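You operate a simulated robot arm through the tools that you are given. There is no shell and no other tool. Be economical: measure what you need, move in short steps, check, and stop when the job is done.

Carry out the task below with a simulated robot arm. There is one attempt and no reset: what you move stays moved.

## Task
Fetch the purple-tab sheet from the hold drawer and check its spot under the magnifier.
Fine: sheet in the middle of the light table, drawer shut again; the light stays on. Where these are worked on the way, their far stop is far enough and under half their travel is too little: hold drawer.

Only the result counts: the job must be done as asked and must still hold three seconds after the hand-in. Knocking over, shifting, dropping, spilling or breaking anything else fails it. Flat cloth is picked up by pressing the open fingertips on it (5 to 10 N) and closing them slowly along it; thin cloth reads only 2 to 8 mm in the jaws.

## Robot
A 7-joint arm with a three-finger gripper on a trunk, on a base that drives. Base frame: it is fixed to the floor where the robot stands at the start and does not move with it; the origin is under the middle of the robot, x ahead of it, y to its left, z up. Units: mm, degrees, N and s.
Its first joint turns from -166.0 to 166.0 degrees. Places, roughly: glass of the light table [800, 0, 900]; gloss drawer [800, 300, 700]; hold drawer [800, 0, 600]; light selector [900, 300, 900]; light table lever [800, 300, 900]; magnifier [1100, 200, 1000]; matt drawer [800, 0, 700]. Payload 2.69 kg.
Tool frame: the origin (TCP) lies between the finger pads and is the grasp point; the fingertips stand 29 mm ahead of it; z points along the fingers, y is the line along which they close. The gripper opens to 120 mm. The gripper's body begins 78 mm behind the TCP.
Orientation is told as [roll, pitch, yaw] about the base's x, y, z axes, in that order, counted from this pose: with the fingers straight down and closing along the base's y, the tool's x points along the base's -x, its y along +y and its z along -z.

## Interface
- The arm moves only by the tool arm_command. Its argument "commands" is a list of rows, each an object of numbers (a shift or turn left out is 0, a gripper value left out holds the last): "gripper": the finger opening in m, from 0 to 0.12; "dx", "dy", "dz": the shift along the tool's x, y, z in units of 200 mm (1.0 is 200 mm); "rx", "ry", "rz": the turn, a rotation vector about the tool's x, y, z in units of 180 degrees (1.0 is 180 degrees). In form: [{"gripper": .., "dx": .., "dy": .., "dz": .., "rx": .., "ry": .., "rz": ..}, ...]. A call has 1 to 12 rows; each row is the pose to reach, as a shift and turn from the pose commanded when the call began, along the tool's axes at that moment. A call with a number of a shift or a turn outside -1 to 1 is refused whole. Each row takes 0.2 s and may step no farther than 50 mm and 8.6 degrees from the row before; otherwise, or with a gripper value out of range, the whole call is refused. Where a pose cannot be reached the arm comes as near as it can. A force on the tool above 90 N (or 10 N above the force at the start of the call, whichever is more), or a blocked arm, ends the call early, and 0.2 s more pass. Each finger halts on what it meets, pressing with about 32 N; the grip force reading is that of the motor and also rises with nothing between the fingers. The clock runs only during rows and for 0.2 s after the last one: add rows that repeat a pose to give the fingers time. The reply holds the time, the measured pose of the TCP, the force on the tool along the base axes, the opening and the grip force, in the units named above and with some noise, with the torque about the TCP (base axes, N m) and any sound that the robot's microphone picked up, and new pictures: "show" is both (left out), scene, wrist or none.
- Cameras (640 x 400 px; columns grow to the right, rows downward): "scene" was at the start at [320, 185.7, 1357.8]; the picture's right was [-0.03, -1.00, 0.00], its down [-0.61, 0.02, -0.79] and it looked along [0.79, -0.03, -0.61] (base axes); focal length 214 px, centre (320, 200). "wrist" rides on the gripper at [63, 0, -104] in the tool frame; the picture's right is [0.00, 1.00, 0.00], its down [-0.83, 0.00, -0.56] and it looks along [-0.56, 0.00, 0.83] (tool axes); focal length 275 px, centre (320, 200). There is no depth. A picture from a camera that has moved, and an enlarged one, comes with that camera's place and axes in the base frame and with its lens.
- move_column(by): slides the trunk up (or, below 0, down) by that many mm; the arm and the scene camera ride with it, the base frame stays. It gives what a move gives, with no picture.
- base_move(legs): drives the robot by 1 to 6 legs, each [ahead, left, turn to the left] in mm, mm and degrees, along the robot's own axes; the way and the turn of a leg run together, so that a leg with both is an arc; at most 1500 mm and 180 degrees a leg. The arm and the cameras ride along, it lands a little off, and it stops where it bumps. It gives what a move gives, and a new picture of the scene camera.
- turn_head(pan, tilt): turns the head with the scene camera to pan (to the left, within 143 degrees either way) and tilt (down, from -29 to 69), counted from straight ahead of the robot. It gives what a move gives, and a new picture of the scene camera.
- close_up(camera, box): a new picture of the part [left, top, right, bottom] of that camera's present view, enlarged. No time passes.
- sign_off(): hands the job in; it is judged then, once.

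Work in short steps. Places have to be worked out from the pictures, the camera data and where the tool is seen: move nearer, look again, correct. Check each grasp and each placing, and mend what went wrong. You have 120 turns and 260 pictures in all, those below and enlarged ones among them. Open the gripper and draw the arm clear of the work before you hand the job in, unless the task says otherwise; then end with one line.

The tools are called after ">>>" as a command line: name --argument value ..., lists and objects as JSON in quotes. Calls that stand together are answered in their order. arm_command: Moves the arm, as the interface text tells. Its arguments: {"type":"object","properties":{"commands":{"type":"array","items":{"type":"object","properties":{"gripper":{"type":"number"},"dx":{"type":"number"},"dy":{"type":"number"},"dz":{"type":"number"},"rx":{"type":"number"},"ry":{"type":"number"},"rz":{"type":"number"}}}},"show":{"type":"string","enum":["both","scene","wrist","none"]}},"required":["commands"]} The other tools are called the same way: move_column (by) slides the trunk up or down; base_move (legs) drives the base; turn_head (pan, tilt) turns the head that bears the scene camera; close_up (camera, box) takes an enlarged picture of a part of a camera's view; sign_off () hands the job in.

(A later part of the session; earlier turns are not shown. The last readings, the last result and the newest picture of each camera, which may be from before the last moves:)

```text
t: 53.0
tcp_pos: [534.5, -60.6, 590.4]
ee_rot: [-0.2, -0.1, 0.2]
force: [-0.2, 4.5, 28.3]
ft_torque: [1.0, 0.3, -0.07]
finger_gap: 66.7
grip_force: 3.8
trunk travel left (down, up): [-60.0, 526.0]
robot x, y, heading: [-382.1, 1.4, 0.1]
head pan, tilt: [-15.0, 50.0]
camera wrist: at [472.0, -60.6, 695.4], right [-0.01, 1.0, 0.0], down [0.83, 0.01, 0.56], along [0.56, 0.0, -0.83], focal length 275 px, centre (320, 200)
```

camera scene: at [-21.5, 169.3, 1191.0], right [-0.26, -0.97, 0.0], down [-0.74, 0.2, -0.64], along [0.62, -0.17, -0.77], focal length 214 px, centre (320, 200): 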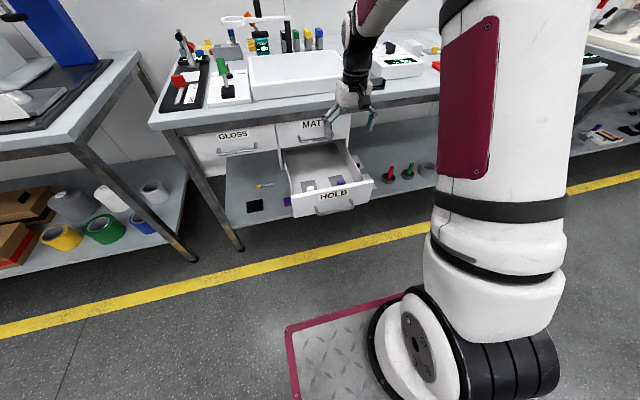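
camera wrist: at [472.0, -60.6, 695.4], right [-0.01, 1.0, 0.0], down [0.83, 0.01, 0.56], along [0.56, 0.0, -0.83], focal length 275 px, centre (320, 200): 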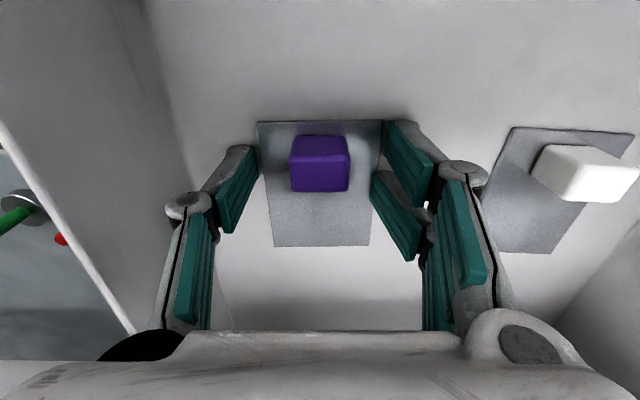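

Floor contact is at TCP≈592 (tips 563). I rise 1–2 mm, close on the tab fully and lift slightly to test.

>>> arm_command --commands '[{"gripper": 0.06, "dz": -0.01}, {"gripper": 0.05, "dz": -0.012}, {"gripper": 0.04, "dz": -0.012}, {"gripper": 0.03, "dz": -0.012}, {"gripper": 0.02, "dz": -0.012}, {"gripper": 0.01, "dz": -0.012}, {"gripper": 0.005, "dz": -0.012}, {"gripper": 0.0, "dz": -0.012}]' --show "wrist"

>>> close_up --camera "wrist" --box '[220, 80, 420, 280]'

```text
t: 54.9
tcp_pos: [532.7, -61.6, 591.8]
ee_rot: [-0.2, 0.1, 0.3]
force: [0.0, 12.5, 30.0]
ft_torque: [1.32, 0.1, -0.16]
finger_gap: 61.0
grip_force: 32.0
trunk travel left (down, up): [-60.0, 526.0]
robot x, y, heading: [-383.0, 2.2, -0.1]
head pan, tilt: [-15.0, 50.0]
camera wrist: at [471.2, -60.9, 696.4], right [-0.01, 1.0, 0.0], down [0.83, 0.01, 0.56], along [0.56, 0.0, -0.83], focal length 275 px, centre (320, 200)
```

wrist: 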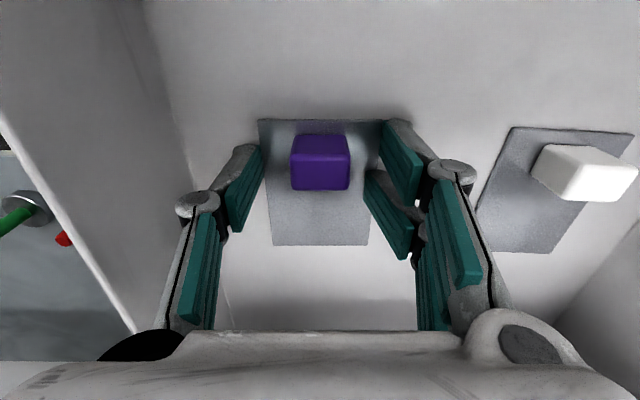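

```text
2.00 times, centred on (320, 180) of wrist
camera zoom: at [471.2, -60.9, 696.4], right [-0.01, 1.0, 0.0], down [0.83, 0.01, 0.56], along [0.56, 0.0, -0.83], focal length 551 px, centre (320, 240)
```

zoom: 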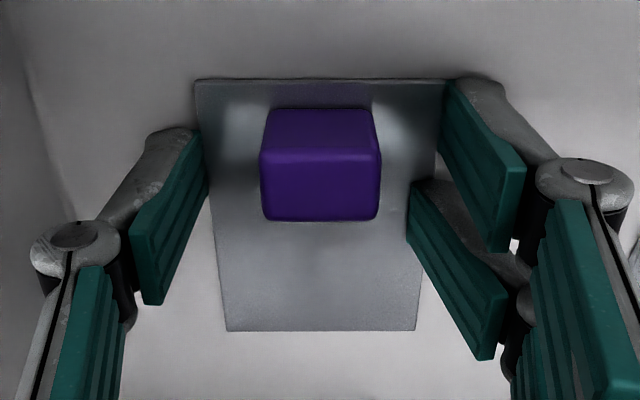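

The fingertips are squeezing the plate's edges (gap 61 = sheet width), so I reopen, rise above the plate, centre on the tab (x≈529) and close there.

>>> arm_command --commands '[{"gripper": 0.07}, {"gripper": 0.07}, {"gripper": 0.07, "dz": -0.02}, {"gripper": 0.07, "dz": -0.02, "dx": 0.018}]' --show "wrist"

```text
t: 55.9
tcp_pos: [528.9, -60.4, 592.6]
ee_rot: [-0.2, 0.4, 0.2]
force: [-0.8, -0.3, -0.5]
ft_torque: [0.0, -0.01, 0.0]
finger_gap: 70.1
grip_force: 0.1
trunk travel left (down, up): [-60.0, 526.0]
robot x, y, heading: [-378.0, -2.5, -0.1]
head pan, tilt: [-15.0, 50.0]
camera wrist: at [467.9, -60.8, 698.2], right [-0.01, 1.0, 0.0], down [0.83, 0.01, 0.55], along [0.55, 0.0, -0.83], focal length 275 px, centre (320, 200)
```

wrist: 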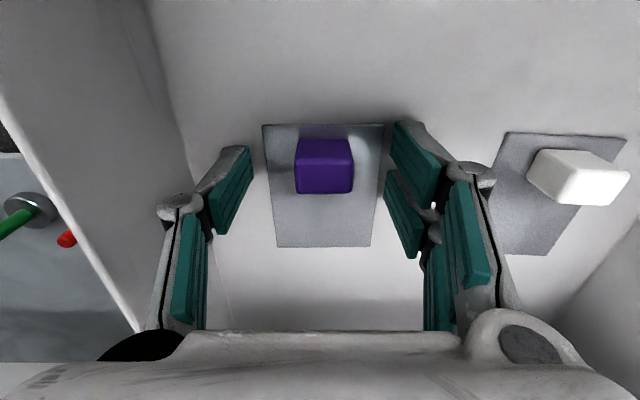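

No contact now. I shift 2 mm in y, rise 2 mm and close fully, then lift 12 mm with the arm as a test.

>>> arm_command --commands '[{"gripper": 0.06, "dz": -0.009, "dy": 0.01}, {"gripper": 0.045, "dz": -0.009, "dy": 0.01}, {"gripper": 0.03, "dz": -0.009, "dy": 0.01}, {"gripper": 0.015, "dz": -0.009, "dy": 0.01}, {"gripper": 0.0, "dz": -0.009, "dy": 0.01}, {"gripper": 0.0, "dz": -0.009, "dy": 0.01}, {"gripper": 0.0, "dz": -0.009, "dy": 0.01}]' --show "wrist"

>>> arm_command --commands '[{"gripper": 0.0, "dz": -0.015}, {"gripper": 0.0, "dz": -0.03}, {"gripper": 0.0, "dz": -0.045}, {"gripper": 0.0, "dz": -0.06}, {"gripper": 0.0, "dz": -0.06}]' --show "wrist"

```text
t: 57.5
tcp_pos: [530.2, -59.4, 595.1]
ee_rot: [-0.2, 0.1, 0.2]
force: [0.6, -1.0, 5.1]
ft_torque: [0.06, -0.12, -0.07]
finger_gap: 25.1
grip_force: 31.4
trunk travel left (down, up): [-60.0, 526.0]
robot x, y, heading: [-384.2, -0.7, -0.1]
head pan, tilt: [-15.0, 50.0]
camera wrist: at [468.3, -58.9, 700.7], right [-0.01, 1.0, 0.0], down [0.83, 0.01, 0.55], along [0.55, 0.0, -0.83], focal length 275 px, centre (320, 200)
```

wrist: 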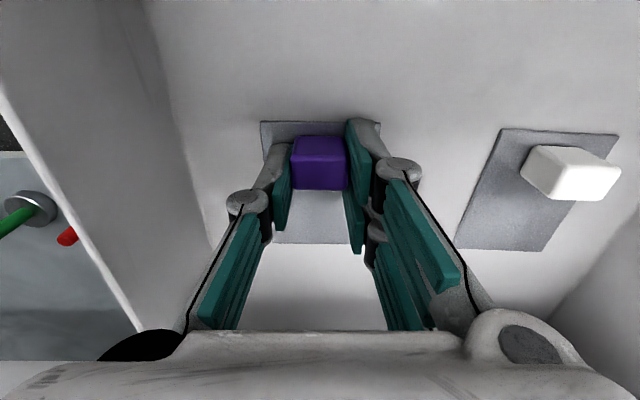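

```text
t: 58.6
tcp_pos: [528.9, -59.4, 608.4]
ee_rot: [-0.2, 0.2, 0.2]
force: [-0.8, 0.3, -0.4]
ft_torque: [0.03, 0.03, 0.03]
finger_gap: 24.8
grip_force: 32.6
trunk travel left (down, up): [-60.0, 526.0]
robot x, y, heading: [-384.0, 3.7, 0.2]
head pan, tilt: [-15.0, 50.0]
camera wrist: at [467.7, -59.2, 713.5], right [-0.01, 1.0, 0.0], down [0.83, 0.01, 0.55], along [0.55, 0.0, -0.83], focal length 275 px, centre (320, 200)
```

wrist: 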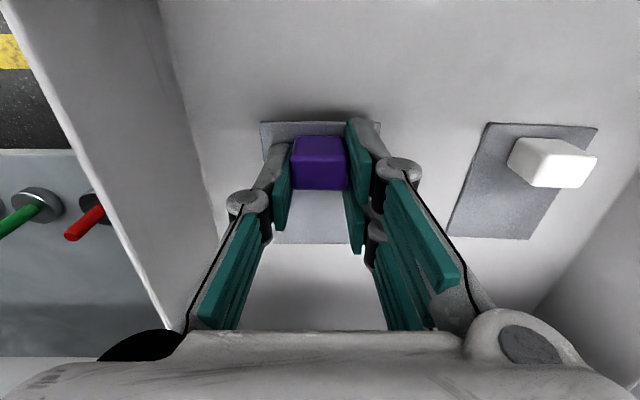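

The sheet is lifting with the hand. I continue raising with the arm, gently.

>>> arm_command --commands '[{"gripper": 0.0, "dz": -0.05}, {"gripper": 0.0, "dz": -0.12}, {"gripper": 0.0, "dz": -0.2}, {"gripper": 0.0, "dz": -0.28}, {"gripper": 0.0, "dz": -0.36}, {"gripper": 0.0, "dz": -0.44}, {"gripper": 0.0, "dz": -0.52}, {"gripper": 0.0, "dz": -0.6}, {"gripper": 0.0, "dz": -0.68}, {"gripper": 0.0, "dz": -0.76}, {"gripper": 0.0, "dz": -0.84}, {"gripper": 0.0, "dz": -0.9}]' --show "wrist"

```text
t: 61.2
tcp_pos: [529.7, -59.4, 786.2]
ee_rot: [-0.2, 0.2, 0.2]
force: [-0.1, -0.3, -0.2]
ft_torque: [-0.03, 0.01, 0.01]
finger_gap: 24.9
grip_force: 32.1
trunk travel left (down, up): [-60.0, 526.0]
robot x, y, heading: [-381.4, 2.1, 0.1]
head pan, tilt: [-15.0, 50.0]
camera wrist: at [468.1, -58.4, 892.4], right [-0.01, 1.0, 0.0], down [0.83, 0.01, 0.55], along [0.55, 0.0, -0.83], focal length 275 px, centre (320, 200)
```

wrist: 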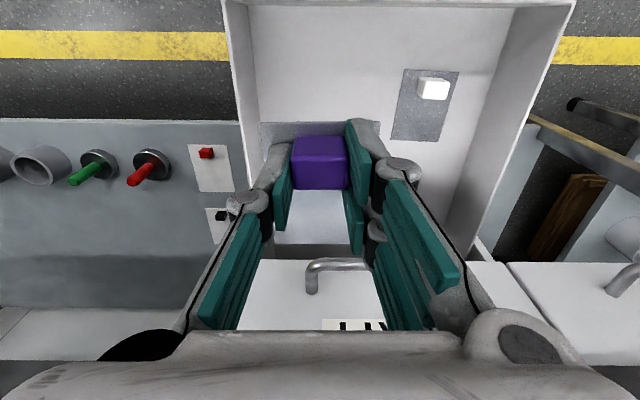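

Securely held. I retreat 90 mm from the table and raise the arm above table height.

>>> arm_command --commands '[{"gripper": 0.0, "dx": 0.1}, {"gripper": 0.0, "dx": 0.25}, {"gripper": 0.0, "dx": 0.4}, {"gripper": 0.0, "dx": 0.45, "dz": -0.1}, {"gripper": 0.0, "dx": 0.45, "dz": -0.25}, {"gripper": 0.0, "dx": 0.45, "dz": -0.4}, {"gripper": 0.0, "dx": 0.45, "dz": -0.55}, {"gripper": 0.0, "dx": 0.45, "dz": -0.7}, {"gripper": 0.0, "dx": 0.45, "dz": -0.85}, {"gripper": 0.0, "dx": 0.45, "dz": -1.0}]' --show "scene"

```text
t: 63.5
tcp_pos: [440.2, -61.0, 987.5]
ee_rot: [-0.2, 0.2, 0.2]
force: [0.5, -0.4, -0.4]
ft_torque: [0.01, 0.0, 0.01]
finger_gap: 24.6
grip_force: 31.9
trunk travel left (down, up): [-60.0, 526.0]
robot x, y, heading: [-380.8, 0.0, -0.0]
head pan, tilt: [-15.0, 50.0]
camera scene: at [-7.5, 169.3, 1050.2], right [-0.26, -0.97, 0.0], down [-0.74, 0.2, -0.64], along [0.62, -0.17, -0.77], focal length 214 px, centre (320, 200)
```

scene: 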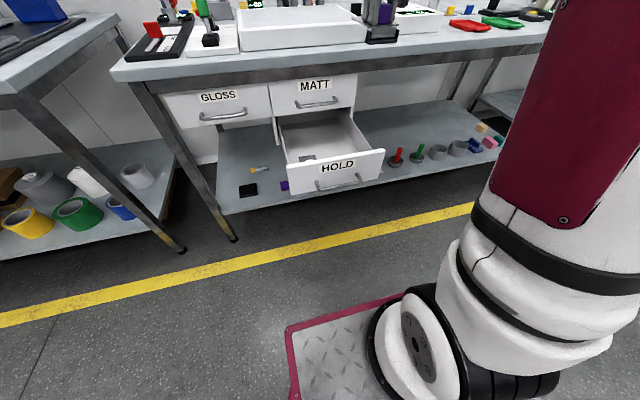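

I drive 200 mm ahead so that the sheet comes over the light table.

>>> base_move --legs '[[100, 0, 0], [100, 0, 0]]'

>>> arm_command --commands '[{"gripper": 0.0, "dx": -0.05}]' --show "wrist"

```text
t: 65.3
tcp_pos: [637.1, -64.0, 986.7]
ee_rot: [-0.2, 0.1, 0.1]
force: [-0.6, 0.3, 0.6]
ft_torque: [0.01, 0.0, -0.03]
finger_gap: 24.6
grip_force: 32.8
trunk travel left (down, up): [-60.0, 526.0]
robot x, y, heading: [-182.2, 3.3, -0.0]
head pan, tilt: [-15.0, 50.0]
camera scene: at [192.0, 168.0, 1050.2], right [-0.26, -0.96, 0.0], down [-0.74, 0.2, -0.64], along [0.62, -0.17, -0.77], focal length 214 px, centre (320, 200)
```

scene: 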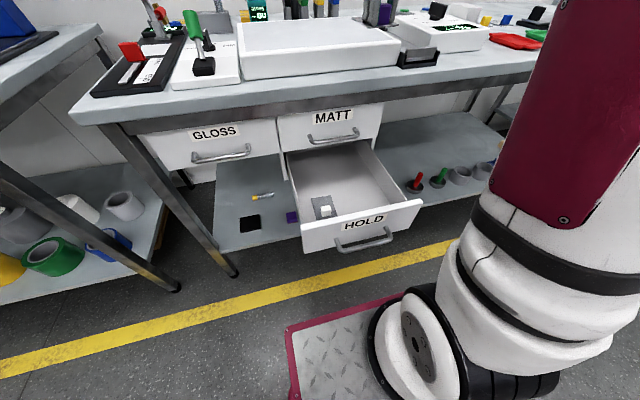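

```text
t: 65.8
tcp_pos: [648.3, -61.8, 986.9]
ee_rot: [-0.1, 0.0, 0.1]
force: [-0.1, -0.1, 0.8]
ft_torque: [0.0, -0.03, -0.02]
finger_gap: 24.6
grip_force: 32.5
trunk travel left (down, up): [-60.0, 526.0]
robot x, y, heading: [-186.1, 0.2, -0.0]
head pan, tilt: [-15.0, 50.0]
camera wrist: at [587.2, -61.2, 1092.4], right [-0.01, 1.0, 0.0], down [0.83, 0.01, 0.55], along [0.55, 0.0, -0.83], focal length 275 px, centre (320, 200)
```

wrist: 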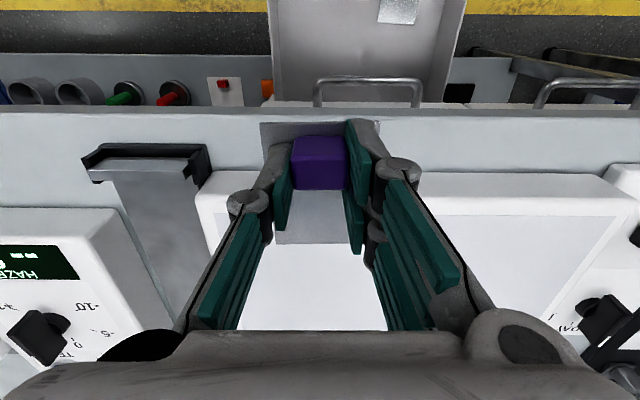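

The sheet hovers over the table's front. I raise the trunk in small increments to gain reach, watching the grip.

>>> move_column --by 40

>>> move_column --by 100

```text
t: 66.6
tcp_pos: [649.1, -62.8, 1026.6]
ee_rot: [-0.2, 0.2, 0.1]
force: [0.6, -0.7, 0.3]
ft_torque: [0.0, -0.01, -0.03]
finger_gap: 24.9
grip_force: 31.9
trunk travel left (down, up): [-100.0, 486.0]
robot x, y, heading: [-181.3, 1.3, -0.2]
head pan, tilt: [-15.0, 50.0]
```

```text
t: 67.9
tcp_pos: [649.4, -63.3, 1127.3]
ee_rot: [-0.2, 0.3, 0.1]
force: [-0.8, 0.1, 0.5]
ft_torque: [0.01, 0.0, 0.02]
finger_gap: 24.8
grip_force: 32.5
trunk travel left (down, up): [-200.0, 386.0]
robot x, y, heading: [-182.8, -3.5, -0.1]
head pan, tilt: [-15.0, 50.0]
```

Grip unaffected. Another 100 mm, then I view the whole light table from the wrist and scene.

>>> move_column --by 100

>>> turn_head --pan -5 --tilt 45

>>> arm_command --commands '[{"gripper": 0.0, "dx": 0.15}, {"gripper": 0.0, "dx": 0.2}]' --show "wrist"

```text
t: 69.2
tcp_pos: [648.5, -62.4, 1227.1]
ee_rot: [-0.1, 0.2, 0.1]
force: [0.2, 0.1, 0.1]
ft_torque: [-0.01, 0.02, -0.03]
finger_gap: 24.6
grip_force: 32.1
trunk travel left (down, up): [-300.0, 286.0]
robot x, y, heading: [-186.1, -0.9, -0.1]
head pan, tilt: [-15.0, 50.0]
```

```text
t: 70.0
tcp_pos: [648.6, -61.9, 1227.8]
ee_rot: [-0.2, 0.3, 0.2]
force: [0.1, 0.2, -0.3]
ft_torque: [-0.05, 0.0, 0.01]
finger_gap: 24.4
grip_force: 31.6
trunk travel left (down, up): [-300.0, 286.0]
robot x, y, heading: [-185.0, 2.1, -0.1]
head pan, tilt: [-5.0, 45.0]
camera scene: at [154.2, 180.9, 1297.7], right [-0.09, -1.0, 0.0], down [-0.7, 0.06, -0.71], along [0.7, -0.06, -0.71], focal length 214 px, centre (320, 200)
```

scene: 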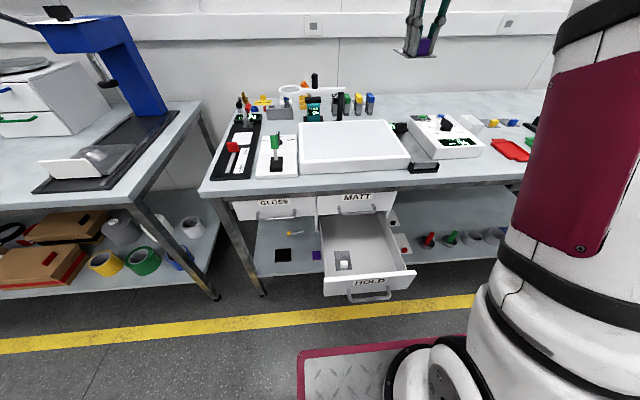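

```text
t: 70.6
tcp_pos: [609.3, -62.7, 1227.2]
ee_rot: [-0.2, 0.2, 0.2]
force: [0.3, 0.0, -1.1]
ft_torque: [0.01, 0.01, -0.01]
finger_gap: 24.8
grip_force: 32.7
trunk travel left (down, up): [-300.0, 286.0]
robot x, y, heading: [-181.5, 1.3, -0.5]
head pan, tilt: [-5.0, 45.0]
camera wrist: at [547.5, -61.5, 1333.3], right [-0.01, 1.0, 0.0], down [0.83, 0.01, 0.55], along [0.55, 0.0, -0.83], focal length 275 px, centre (320, 200)
```

wrist: 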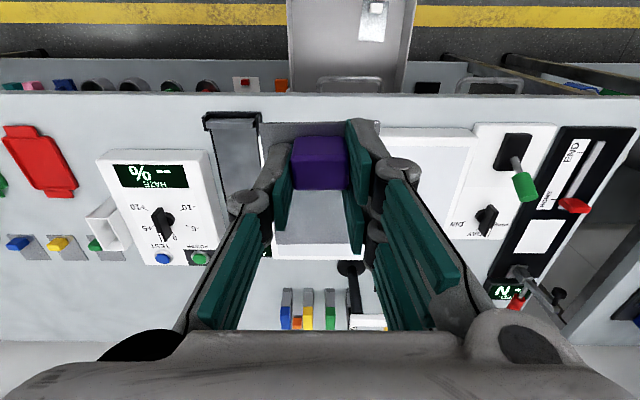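

I enlarge the light table in the scene view to measure the frame corners.

>>> close_up --camera "scene" --box '[240, 70, 440, 195]'

>>> close_up --camera "wrist" --box '[200, 90, 500, 290]'

```text
3.20 times, centred on (340, 132) of scene
camera zoom: at [154.3, 181.0, 1297.6], right [-0.09, -1.0, 0.0], down [-0.7, 0.06, -0.71], along [0.7, -0.06, -0.71], focal length 686 px, centre (256, 416)
```

zoom: 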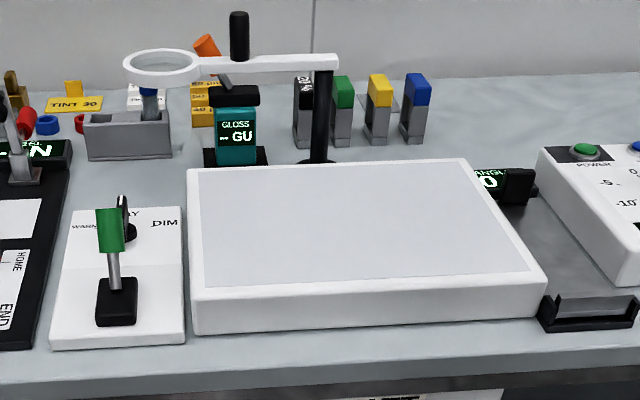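

```text
2.00 times, centred on (350, 190) of wrist
camera zoom: at [547.5, -61.5, 1333.3], right [-0.01, 1.0, 0.0], down [0.83, 0.01, 0.55], along [0.55, 0.0, -0.83], focal length 551 px, centre (260, 220)
```

zoom: 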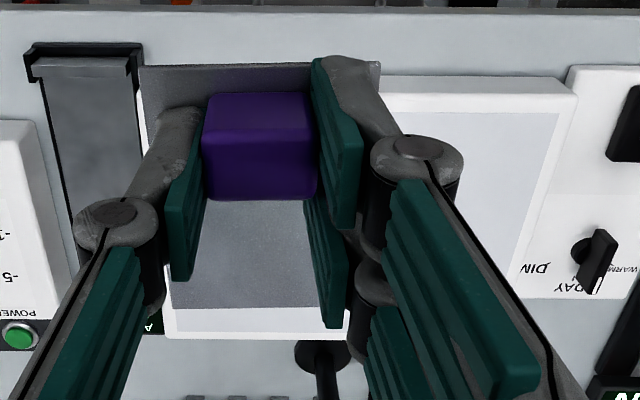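

Frame corners give x 703–971, y -158…193, top z≈912; middle ≈ (837, 17). The sheet centre sits +24 mm in x from the TCP, so target TCP is (813, 16). I drive 55 mm ahead and move over it.

>>> base_move --legs '[[55, 0, 0]]'

>>> arm_command --commands '[{"gripper": 0.0, "dx": -0.1, "dy": 0.06, "dz": 0.1}, {"gripper": 0.0, "dx": -0.2, "dy": 0.12, "dz": 0.2}, {"gripper": 0.0, "dx": -0.3, "dy": 0.18, "dz": 0.3}, {"gripper": 0.0, "dx": -0.4, "dy": 0.24, "dz": 0.4}, {"gripper": 0.0, "dx": -0.5, "dy": 0.3, "dz": 0.5}, {"gripper": 0.0, "dx": -0.6, "dy": 0.36, "dz": 0.6}, {"gripper": 0.0, "dx": -0.7, "dy": 0.39, "dz": 0.7}, {"gripper": 0.0, "dx": -0.74, "dy": 0.39, "dz": 0.8}, {"gripper": 0.0, "dx": -0.74, "dy": 0.39, "dz": 0.9}, {"gripper": 0.0, "dx": -0.74, "dy": 0.39, "dz": 1.0}]' --show "wrist"

```text
t: 71.5
tcp_pos: [662.6, -61.6, 1227.9]
ee_rot: [-0.2, 0.2, 0.1]
force: [0.2, -0.6, 0.1]
ft_torque: [-0.01, -0.01, -0.03]
finger_gap: 24.7
grip_force: 32.4
trunk travel left (down, up): [-300.0, 286.0]
robot x, y, heading: [-127.8, 3.6, -0.3]
head pan, tilt: [-5.0, 45.0]
camera scene: at [208.1, 181.0, 1297.7], right [-0.09, -1.0, 0.0], down [-0.7, 0.06, -0.71], along [0.7, -0.06, -0.71], focal length 214 px, centre (320, 200)
```

scene: 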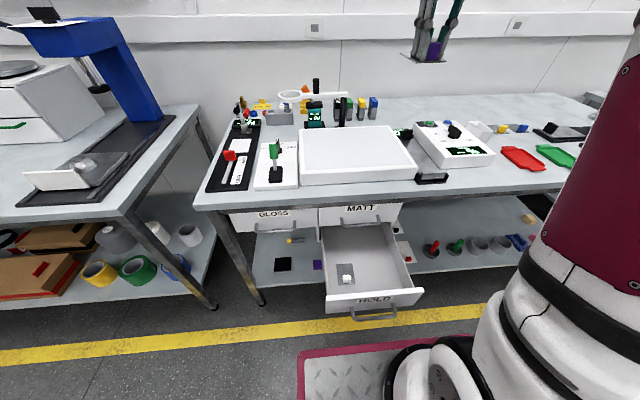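

```text
t: 73.7
tcp_pos: [810.4, 16.2, 1027.8]
ee_rot: [-0.2, 0.2, 0.1]
force: [0.7, -0.2, 0.4]
ft_torque: [-0.03, -0.03, -0.01]
finger_gap: 24.9
grip_force: 31.9
trunk travel left (down, up): [-300.0, 286.0]
robot x, y, heading: [-129.2, 0.6, -0.3]
head pan, tilt: [-5.0, 45.0]
camera wrist: at [748.2, 16.1, 1133.4], right [-0.01, 1.0, 0.0], down [0.83, 0.01, 0.55], along [0.55, 0.0, -0.83], focal length 275 px, centre (320, 200)
```

wrist: 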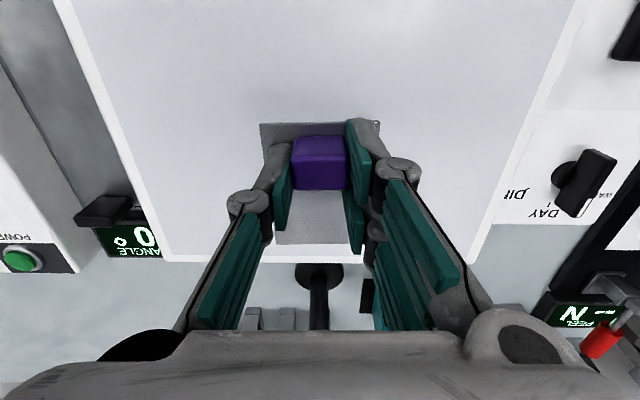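

Centred in y (edges at -160 and 193). I descend with +5 mm in x to just above the glass.

>>> arm_command --commands '[{"gripper": 0.0, "dx": -0.01, "dz": 0.1}, {"gripper": 0.0, "dx": -0.02, "dz": 0.2}, {"gripper": 0.0, "dx": -0.025, "dz": 0.3}, {"gripper": 0.0, "dx": -0.025, "dz": 0.36}, {"gripper": 0.0, "dx": -0.025, "dz": 0.375}]' --show "wrist"

```text
t: 74.9
tcp_pos: [815.5, 14.6, 953.0]
ee_rot: [-0.3, 0.1, 0.0]
force: [-0.4, -0.2, -0.7]
ft_torque: [0.02, 0.0, -0.01]
finger_gap: 24.6
grip_force: 31.9
trunk travel left (down, up): [-300.0, 286.0]
robot x, y, heading: [-131.9, 0.8, -0.3]
head pan, tilt: [-5.0, 45.0]
camera wrist: at [753.9, 15.7, 1057.7], right [-0.01, 1.0, 0.0], down [0.83, 0.01, 0.55], along [0.55, 0.0, -0.83], focal length 275 px, centre (320, 200)
```

wrist: 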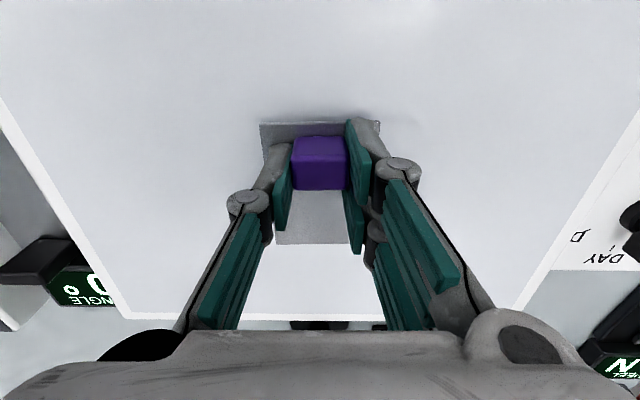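

Close above the glass now. I lower in few-millimetre steps reading the force.

>>> arm_command --commands '[{"gripper": 0.0, "dz": 0.01}, {"gripper": 0.0, "dz": 0.02}]' --show "none"

>>> arm_command --commands '[{"gripper": 0.0, "dz": 0.01}, {"gripper": 0.0, "dz": 0.015}]' --show "none"

```text
t: 75.5
tcp_pos: [815.3, 16.7, 948.4]
ee_rot: [-0.1, 0.0, 0.1]
force: [-0.1, 0.6, 0.2]
ft_torque: [0.02, -0.02, -0.02]
finger_gap: 24.7
grip_force: 32.3
trunk travel left (down, up): [-300.0, 286.0]
robot x, y, heading: [-127.5, -0.4, -0.2]
head pan, tilt: [-5.0, 45.0]
```

```text
t: 76.1
tcp_pos: [814.3, 15.2, 945.4]
ee_rot: [-0.1, 0.2, 0.2]
force: [-0.2, 0.2, -0.6]
ft_torque: [0.03, -0.03, -0.01]
finger_gap: 24.3
grip_force: 32.1
trunk travel left (down, up): [-300.0, 286.0]
robot x, y, heading: [-128.1, 2.0, -0.1]
head pan, tilt: [-5.0, 45.0]
```

No contact yet; continuing down.

>>> arm_command --commands '[{"gripper": 0.0, "dz": 0.01}, {"gripper": 0.0, "dz": 0.015}]' --show "none"

>>> arm_command --commands '[{"gripper": 0.0, "dz": 0.008}, {"gripper": 0.0, "dz": 0.012}]' --show "wrist"

```text
t: 76.7
tcp_pos: [815.3, 15.7, 942.4]
ee_rot: [-0.3, 0.1, 0.1]
force: [1.2, 0.7, -1.8]
ft_torque: [0.0, 0.0, 0.02]
finger_gap: 24.5
grip_force: 32.1
trunk travel left (down, up): [-300.0, 286.0]
robot x, y, heading: [-130.0, 1.7, -0.2]
head pan, tilt: [-5.0, 45.0]
```

```text
t: 77.3
tcp_pos: [815.3, 16.6, 940.2]
ee_rot: [-0.2, 0.0, 0.1]
force: [0.1, 1.2, 10.8]
ft_torque: [0.17, 0.04, 0.02]
finger_gap: 24.3
grip_force: 32.0
trunk travel left (down, up): [-300.0, 286.0]
robot x, y, heading: [-126.0, -1.1, -0.3]
head pan, tilt: [-5.0, 45.0]
camera wrist: at [753.3, 16.3, 1046.3], right [-0.01, 1.0, 0.0], down [0.83, 0.01, 0.56], along [0.56, 0.0, -0.83], focal length 275 px, centre (320, 200)
```

wrist: 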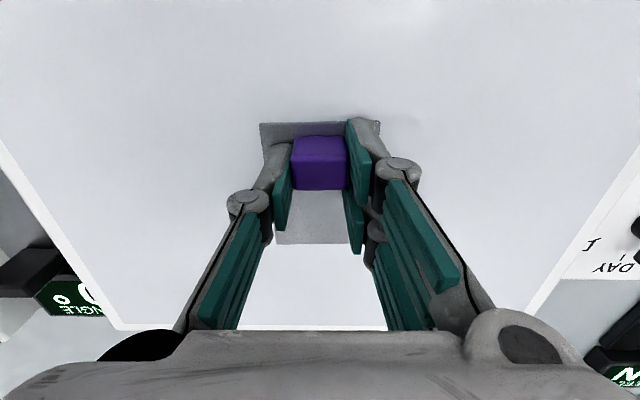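

Contact at TCP 940. I release and rise.

>>> arm_command --commands '[{"gripper": 0.02, "dz": -0.005}, {"gripper": 0.03, "dz": -0.005}, {"gripper": 0.045, "dz": -0.005}, {"gripper": 0.06, "dz": -0.005}, {"gripper": 0.06, "dz": -0.005}, {"gripper": 0.06, "dz": -0.08}, {"gripper": 0.06, "dz": -0.2}, {"gripper": 0.06, "dz": -0.4}, {"gripper": 0.06, "dz": -0.6}, {"gripper": 0.06, "dz": -0.8}]' --show "wrist"

>>> close_up --camera "wrist" --box '[180, 50, 460, 225]'

```text
t: 79.5
tcp_pos: [814.6, 15.5, 1098.5]
ee_rot: [-0.2, 0.3, 0.1]
force: [0.3, 0.8, 0.0]
ft_torque: [0.05, 0.04, -0.01]
finger_gap: 60.0
grip_force: 0.0
trunk travel left (down, up): [-300.0, 286.0]
robot x, y, heading: [-127.5, -0.8, -0.1]
head pan, tilt: [-5.0, 45.0]
camera wrist: at [753.3, 16.9, 1203.8], right [-0.01, 1.0, 0.0], down [0.83, 0.01, 0.55], along [0.55, 0.0, -0.83], focal length 275 px, centre (320, 200)
```

wrist: 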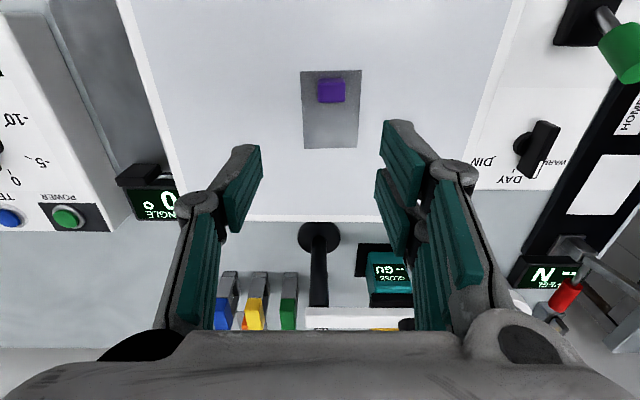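

```text
2.29 times, centred on (320, 138) of wrist
camera zoom: at [753.3, 16.9, 1203.8], right [-0.01, 1.0, 0.0], down [0.83, 0.01, 0.55], along [0.55, 0.0, -0.83], focal length 629 px, centre (320, 343)
```

zoom: 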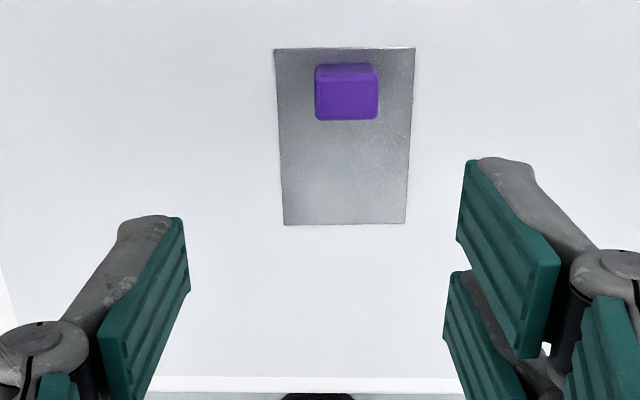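

The sheet lies straight, centre ≈ (837, 28): it slid about 11 mm in y on release. I go down around the tab with the hand centred on y=16.5 and close lightly to push it to the middle.

>>> arm_command --commands '[{"gripper": 0.07, "dy": 0.005, "dz": 0.2}, {"gripper": 0.07, "dy": 0.005, "dz": 0.4}, {"gripper": 0.07, "dy": 0.005, "dz": 0.6}, {"gripper": 0.07, "dy": 0.005, "dz": 0.74}, {"gripper": 0.07, "dy": 0.005, "dz": 0.77}]' --show "wrist"

```text
t: 80.7
tcp_pos: [815.8, 14.6, 945.1]
ee_rot: [-0.2, 0.1, 0.1]
force: [-0.1, 0.2, 0.6]
ft_torque: [0.0, 0.03, -0.02]
finger_gap: 69.9
grip_force: 0.1
trunk travel left (down, up): [-300.0, 286.0]
robot x, y, heading: [-128.8, -3.5, -0.1]
head pan, tilt: [-5.0, 45.0]
camera wrist: at [753.8, 15.1, 1050.6], right [-0.01, 1.0, 0.0], down [0.83, 0.01, 0.55], along [0.55, 0.0, -0.83], focal length 275 px, centre (320, 200)
```

wrist: 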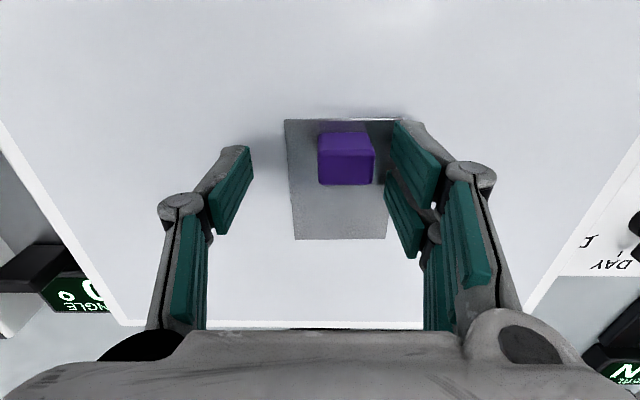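

The right finger is next to the tab as planned. I close slowly to 28 mm, then reopen and rise.

>>> arm_command --commands '[{"gripper": 0.06, "dy": 0.006}, {"gripper": 0.052, "dy": 0.006}, {"gripper": 0.046, "dy": 0.006}, {"gripper": 0.04, "dy": 0.006}, {"gripper": 0.035, "dy": 0.006}, {"gripper": 0.031, "dy": 0.006}, {"gripper": 0.028, "dy": 0.006}, {"gripper": 0.028, "dy": 0.006}]' --show "wrist"

>>> arm_command --commands '[{"gripper": 0.032}, {"gripper": 0.04}, {"gripper": 0.05}, {"gripper": 0.06, "dz": -0.05}, {"gripper": 0.06, "dz": -0.2}, {"gripper": 0.06, "dz": -0.4}, {"gripper": 0.06, "dz": -0.6}, {"gripper": 0.06, "dz": -0.8}]' --show "wrist"

```text
t: 82.5
tcp_pos: [814.0, 15.6, 946.4]
ee_rot: [-0.2, 0.2, 0.2]
force: [1.0, -0.6, 0.3]
ft_torque: [-0.02, -0.03, 0.01]
finger_gap: 28.0
grip_force: 0.0
trunk travel left (down, up): [-300.0, 286.0]
robot x, y, heading: [-131.3, 0.1, -0.4]
head pan, tilt: [-5.0, 45.0]
camera wrist: at [753.7, 16.5, 1051.1], right [-0.01, 1.0, 0.0], down [0.83, 0.01, 0.55], along [0.55, 0.0, -0.83], focal length 275 px, centre (320, 200)
```

wrist: 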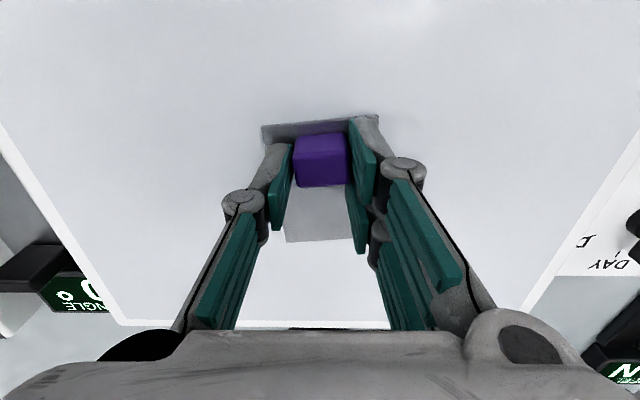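

```text
t: 84.3
tcp_pos: [816.6, 17.8, 1106.5]
ee_rot: [-0.2, 0.2, 0.1]
force: [-0.1, -0.2, -0.6]
ft_torque: [-0.01, 0.01, -0.02]
finger_gap: 60.1
grip_force: 0.0
trunk travel left (down, up): [-300.0, 286.0]
robot x, y, heading: [-127.0, 1.5, -0.4]
head pan, tilt: [-5.0, 45.0]
camera wrist: at [753.7, 18.7, 1211.9], right [-0.01, 1.0, 0.0], down [0.83, 0.01, 0.55], along [0.55, 0.0, -0.83], focal length 275 px, centre (320, 200)
```

wrist: 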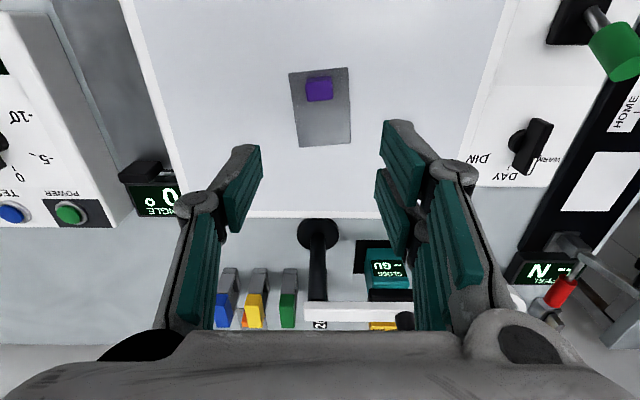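

Sheet is now centred at y≈18. Next the light lever: I move the hand over it for a closer look.

>>> arm_command --commands '[{"gripper": 0.03, "dx": 0.1, "dy": 0.2}, {"gripper": 0.0, "dx": 0.2, "dy": 0.4}, {"gripper": 0.0, "dx": 0.3, "dy": 0.6}, {"gripper": 0.0, "dx": 0.4, "dy": 0.8}, {"gripper": 0.0, "dx": 0.5, "dy": 0.98}, {"gripper": 0.0, "dx": 0.55, "dy": 1.0}]' --show "wrist"

>>> close_up --camera "scene" --box '[240, 70, 440, 195]'

```text
t: 85.7
tcp_pos: [704.4, 216.3, 1104.0]
ee_rot: [-0.2, 0.2, 0.1]
force: [-0.1, -0.6, 0.4]
ft_torque: [0.02, 0.01, -0.02]
finger_gap: 0.0
grip_force: 28.8
trunk travel left (down, up): [-300.0, 286.0]
robot x, y, heading: [-132.5, 1.2, 0.1]
head pan, tilt: [-5.0, 45.0]
camera wrist: at [642.4, 217.9, 1210.0], right [-0.01, 1.0, 0.0], down [0.83, 0.01, 0.55], along [0.55, 0.0, -0.83], focal length 275 px, centre (320, 200)
```

wrist: 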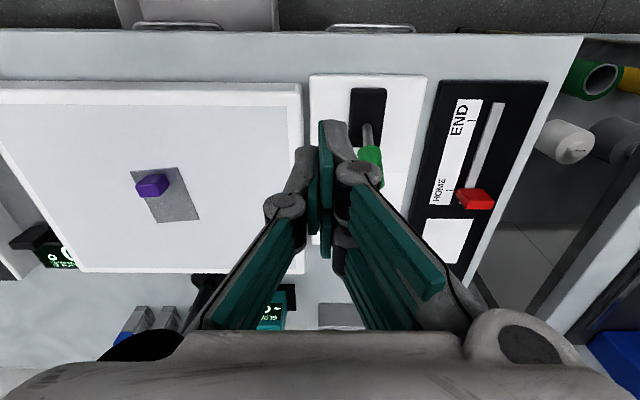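

```text
3.20 times, centred on (340, 132) of scene
camera zoom: at [208.2, 180.9, 1297.7], right [-0.09, -1.0, 0.0], down [-0.7, 0.06, -0.71], along [0.7, -0.06, -0.71], focal length 686 px, centre (256, 416)
```

zoom: 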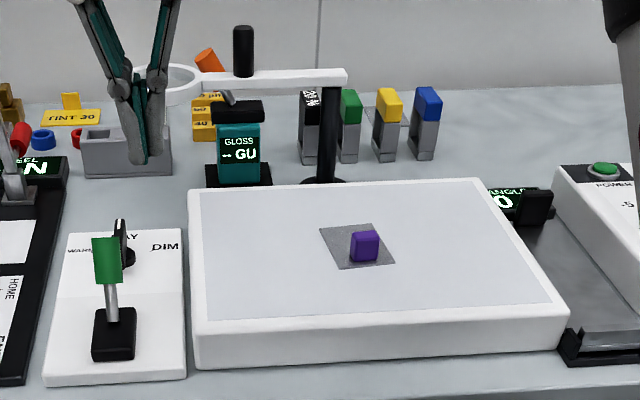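

The lever is partly hidden by the fingers; I shift aside and lower for a clear measurement.

>>> arm_command --commands '[{"gripper": 0.0, "dy": -0.1, "dz": 0.1}, {"gripper": 0.0, "dy": -0.2, "dz": 0.2}, {"gripper": 0.0, "dy": -0.2, "dz": 0.3}]' --show "none"

>>> close_up --camera "wrist" --box '[300, 40, 620, 240]'

```text
t: 86.5
tcp_pos: [705.6, 178.4, 1045.3]
ee_rot: [-0.2, 0.1, 0.0]
force: [-0.3, 0.2, -0.1]
ft_torque: [0.0, -0.01, 0.01]
finger_gap: 0.0
grip_force: 28.2
trunk travel left (down, up): [-300.0, 286.0]
robot x, y, heading: [-129.7, -0.3, -0.2]
head pan, tilt: [-5.0, 45.0]
```

```text
2.00 times, centred on (460, 140) of wrist
camera zoom: at [643.7, 178.5, 1150.9], right [-0.01, 1.0, 0.0], down [0.83, 0.01, 0.55], along [0.55, 0.0, -0.83], focal length 551 px, centre (40, 320)
```

zoom: 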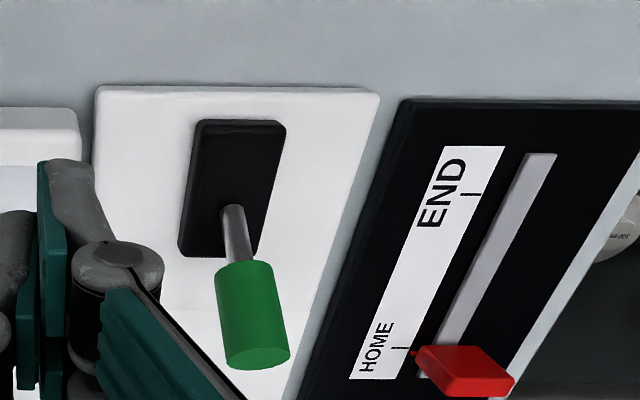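

Lever runs from about (742, 269, 900) to its tip (782, 269, 968), leaning away from me. I bring the closed fingers behind it (x≈812), above the selector knob.

>>> arm_command --commands '[{"gripper": 0.0, "dx": -0.1, "dy": 0.09, "dz": -0.08}, {"gripper": 0.0, "dx": -0.2, "dy": 0.18, "dz": -0.08}, {"gripper": 0.0, "dx": -0.3, "dy": 0.27, "dz": -0.08}, {"gripper": 0.0, "dx": -0.4, "dy": 0.36, "dz": -0.08}, {"gripper": 0.0, "dx": -0.5, "dy": 0.455, "dz": -0.08}, {"gripper": 0.0, "dx": -0.545, "dy": 0.455, "dz": 0.0}, {"gripper": 0.0, "dx": -0.545, "dy": 0.455, "dz": 0.15}, {"gripper": 0.0, "dx": -0.545, "dy": 0.455, "dz": 0.3}]' --show "both"

>>> close_up --camera "scene" --box '[220, 110, 320, 200]'

```text
t: 88.3
tcp_pos: [814.5, 269.4, 986.5]
ee_rot: [-0.2, 0.0, 0.1]
force: [-0.1, -0.6, 8.7]
ft_torque: [0.01, 0.15, 0.03]
finger_gap: 0.0
grip_force: 28.8
trunk travel left (down, up): [-300.0, 286.0]
robot x, y, heading: [-124.6, -0.7, -0.3]
head pan, tilt: [-5.0, 45.0]
camera scene: at [207.8, 180.9, 1297.9], right [-0.09, -1.0, 0.0], down [-0.7, 0.06, -0.71], along [0.7, -0.06, -0.71], focal length 214 px, centre (320, 200)
camera wrist: at [752.4, 270.8, 1091.1], right [-0.01, 1.0, 0.0], down [0.83, 0.01, 0.56], along [0.56, 0.0, -0.83], focal length 275 px, centre (320, 200)
```

scene: 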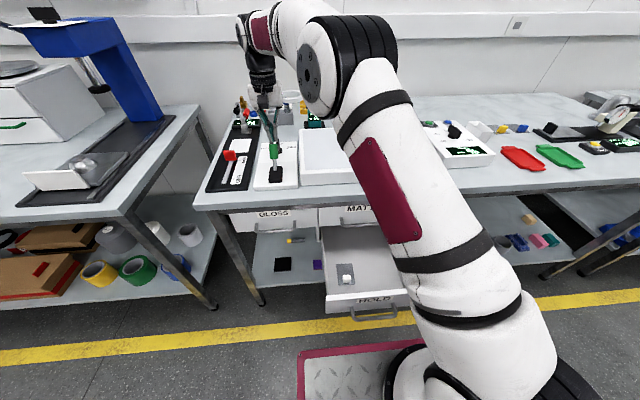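
wrist: 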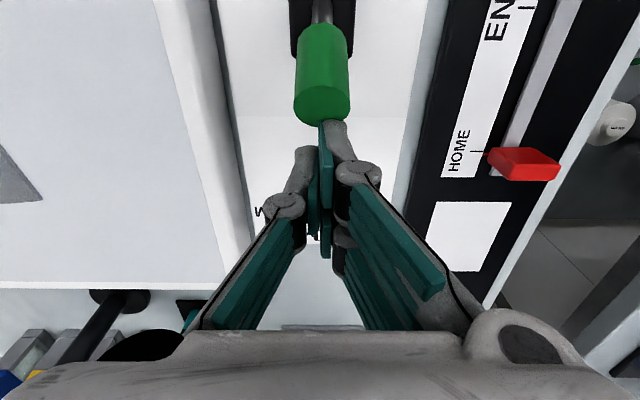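

```text
4.44 times, centred on (270, 155) of scene
camera zoom: at [207.8, 180.9, 1297.9], right [-0.09, -1.0, 0.0], down [-0.7, 0.06, -0.71], along [0.7, -0.06, -0.71], focal length 953 px, centre (542, 400)
```

zoom: 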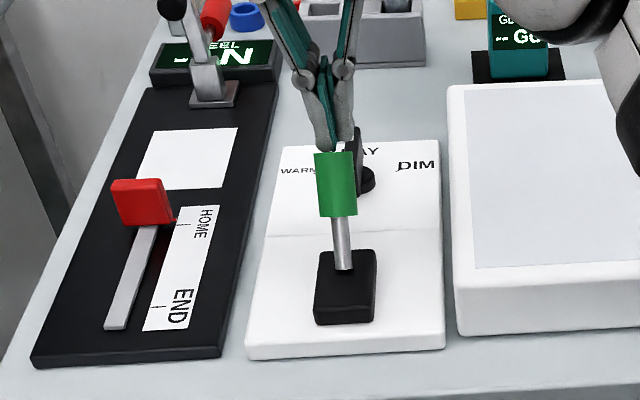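

A light upward force says the tips rest on the selector. I rise 5 mm, then push the lever toward me in steps.

>>> arm_command --commands '[{"gripper": 0.0, "dz": -0.025}, {"gripper": 0.0, "dz": -0.025, "dx": 0.04}, {"gripper": 0.0, "dz": -0.025, "dx": 0.08}, {"gripper": 0.0, "dz": -0.02, "dx": 0.12}]' --show "wrist"

```text
t: 89.3
tcp_pos: [791.7, 269.0, 995.9]
ee_rot: [0.1, -0.8, 0.0]
force: [16.6, 2.5, 48.9]
ft_torque: [0.18, 0.62, -0.12]
finger_gap: 0.0
grip_force: 28.5
trunk travel left (down, up): [-300.0, 286.0]
robot x, y, heading: [-129.4, 4.4, -0.2]
head pan, tilt: [-5.0, 45.0]
camera wrist: at [728.2, 269.9, 1101.1], right [-0.01, 1.0, 0.0], down [0.82, 0.0, 0.57], along [0.57, 0.0, -0.82], focal length 275 px, centre (320, 200)
```

wrist: 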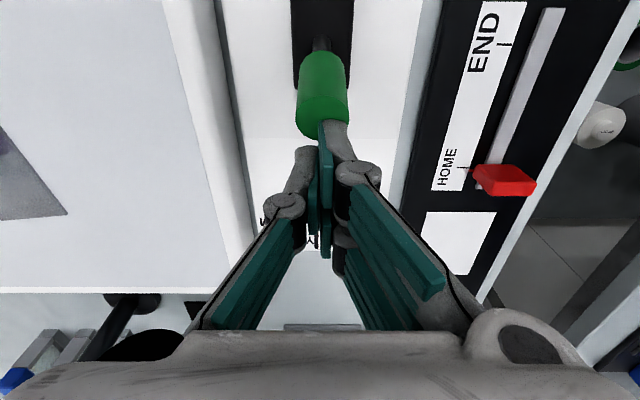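

The tips ride onto the lever's end. Better to grasp the green handle from above: I rise, open, and centre on it.

>>> arm_command --commands '[{"gripper": 0.0, "dz": -0.1}, {"gripper": 0.02, "dz": -0.25}, {"gripper": 0.04, "dz": -0.3, "dx": 0.04}, {"gripper": 0.055, "dz": -0.3, "dx": 0.08}, {"gripper": 0.055, "dz": -0.3, "dx": 0.08}]' --show "wrist"

>>> close_up --camera "scene" --box '[220, 110, 320, 200]'

```text
t: 90.5
tcp_pos: [775.6, 269.4, 1048.7]
ee_rot: [-0.2, 0.1, 0.1]
force: [0.7, -0.7, 0.4]
ft_torque: [-0.03, -0.01, -0.03]
finger_gap: 55.1
grip_force: 0.1
trunk travel left (down, up): [-300.0, 286.0]
robot x, y, heading: [-127.6, 0.8, -0.1]
head pan, tilt: [-5.0, 45.0]
camera wrist: at [713.2, 270.3, 1154.5], right [-0.01, 1.0, 0.0], down [0.83, 0.01, 0.55], along [0.55, 0.0, -0.83], focal length 275 px, centre (320, 200)
```

wrist: 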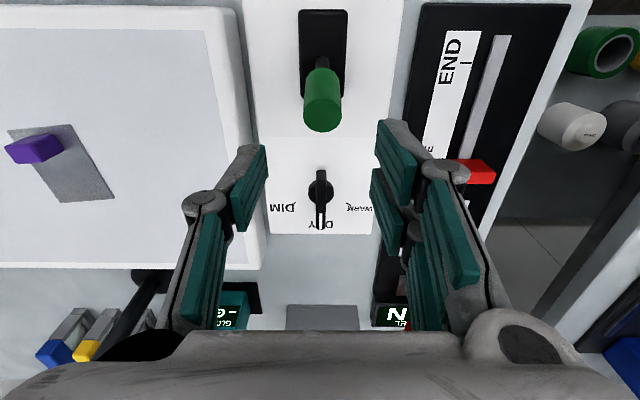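

```text
4.44 times, centred on (270, 155) of scene
camera zoom: at [208.1, 181.0, 1297.7], right [-0.09, -1.0, 0.0], down [-0.7, 0.06, -0.71], along [0.7, -0.06, -0.71], focal length 953 px, centre (542, 400)
```

zoom: 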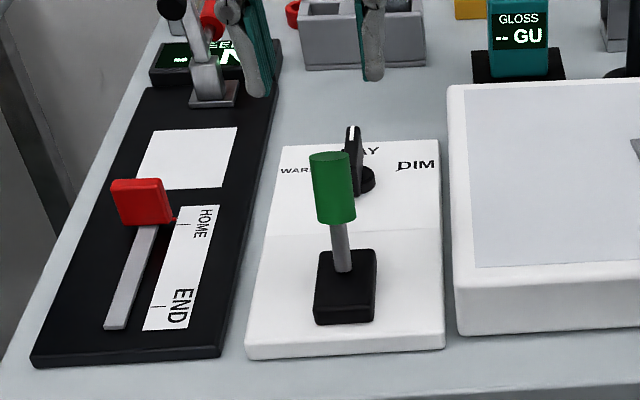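

The lever now leans from (735, 897) to about (769, 972). I lower around the green grip at x≈762 and close.

>>> arm_command --commands '[{"gripper": 0.055, "dz": 0.0, "dx": 0.065}, {"gripper": 0.055, "dz": 0.15, "dx": 0.065}, {"gripper": 0.055, "dz": 0.3, "dx": 0.065}, {"gripper": 0.055, "dz": 0.43, "dx": 0.065}]' --show "none"

>>> arm_command --commands '[{"gripper": 0.04}, {"gripper": 0.03}, {"gripper": 0.02}, {"gripper": 0.012}, {"gripper": 0.012}]' --show "wrist"

```text
t: 91.5
tcp_pos: [760.9, 269.2, 960.8]
ee_rot: [-0.3, 0.2, 0.1]
force: [-0.9, -0.1, 1.2]
ft_torque: [0.03, 0.01, -0.04]
finger_gap: 55.1
grip_force: 0.1
trunk travel left (down, up): [-300.0, 286.0]
robot x, y, heading: [-130.0, -0.0, -0.3]
head pan, tilt: [-5.0, 45.0]
```

```text
t: 92.7
tcp_pos: [760.6, 269.6, 961.4]
ee_rot: [-0.2, 0.2, 0.2]
force: [2.6, 10.5, -2.4]
ft_torque: [0.29, -0.2, -0.03]
finger_gap: 25.5
grip_force: 45.0
trunk travel left (down, up): [-300.0, 286.0]
robot x, y, heading: [-128.0, -1.5, -0.2]
head pan, tilt: [-5.0, 45.0]
camera wrist: at [698.8, 271.4, 1066.1], right [-0.01, 1.0, 0.0], down [0.83, 0.01, 0.55], along [0.55, 0.0, -0.83], focal length 275 px, centre (320, 200)
```

wrist: 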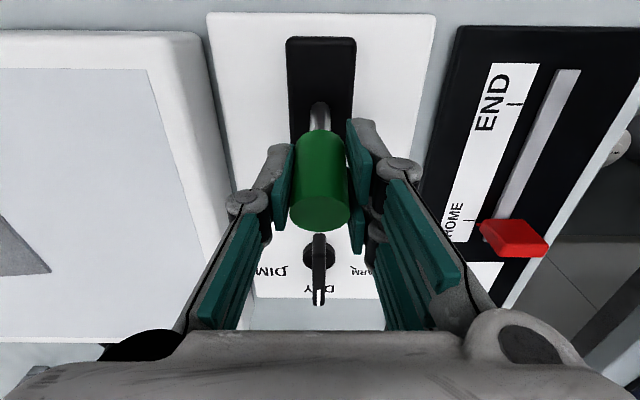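

Handle gripped. I pull it toward me along its arc and watch the glass.

>>> arm_command --commands '[{"gripper": 0.012, "dx": 0.035, "dz": -0.01}, {"gripper": 0.012, "dx": 0.07, "dz": -0.02}, {"gripper": 0.012, "dx": 0.1, "dz": -0.023}, {"gripper": 0.012, "dx": 0.13, "dz": -0.025}, {"gripper": 0.012, "dx": 0.16, "dz": -0.023}, {"gripper": 0.012, "dx": 0.19, "dz": -0.02}]' --show "both"

```text
t: 94.1
tcp_pos: [733.3, 269.8, 965.6]
ee_rot: [0.2, -1.1, -0.1]
force: [56.5, 24.4, -21.3]
ft_torque: [-0.63, -4.22, -0.68]
finger_gap: 24.1
grip_force: 45.2
trunk travel left (down, up): [-300.0, 286.0]
robot x, y, heading: [-131.4, 0.1, -0.3]
head pan, tilt: [-5.0, 45.0]
camera scene: at [211.3, 182.3, 1296.6], right [-0.09, -1.0, 0.0], down [-0.71, 0.06, -0.71], along [0.7, -0.06, -0.71], focal length 214 px, centre (320, 200)
camera wrist: at [668.8, 269.9, 1070.0], right [0.0, 1.0, 0.0], down [0.82, 0.0, 0.57], along [0.57, 0.0, -0.82], focal length 275 px, centre (320, 200)
```

scene: 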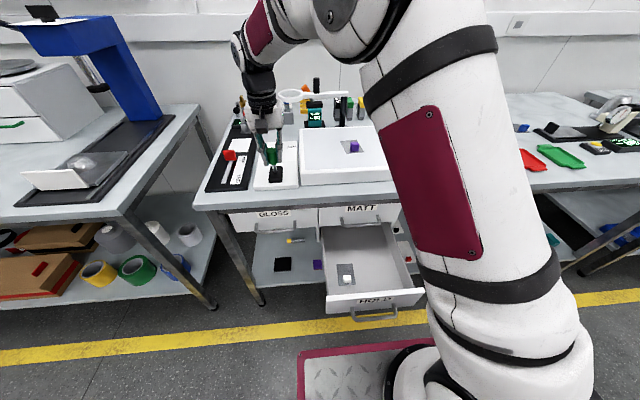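
wrist: 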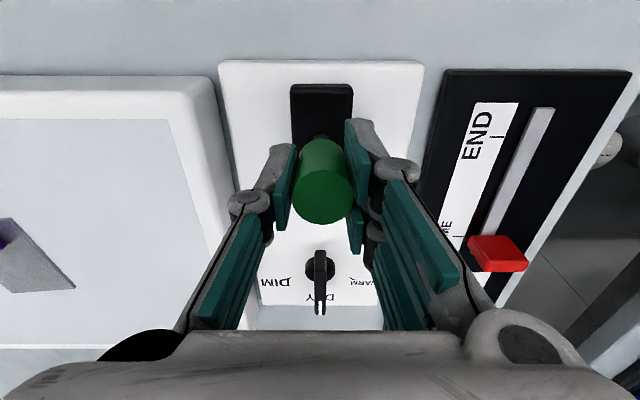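

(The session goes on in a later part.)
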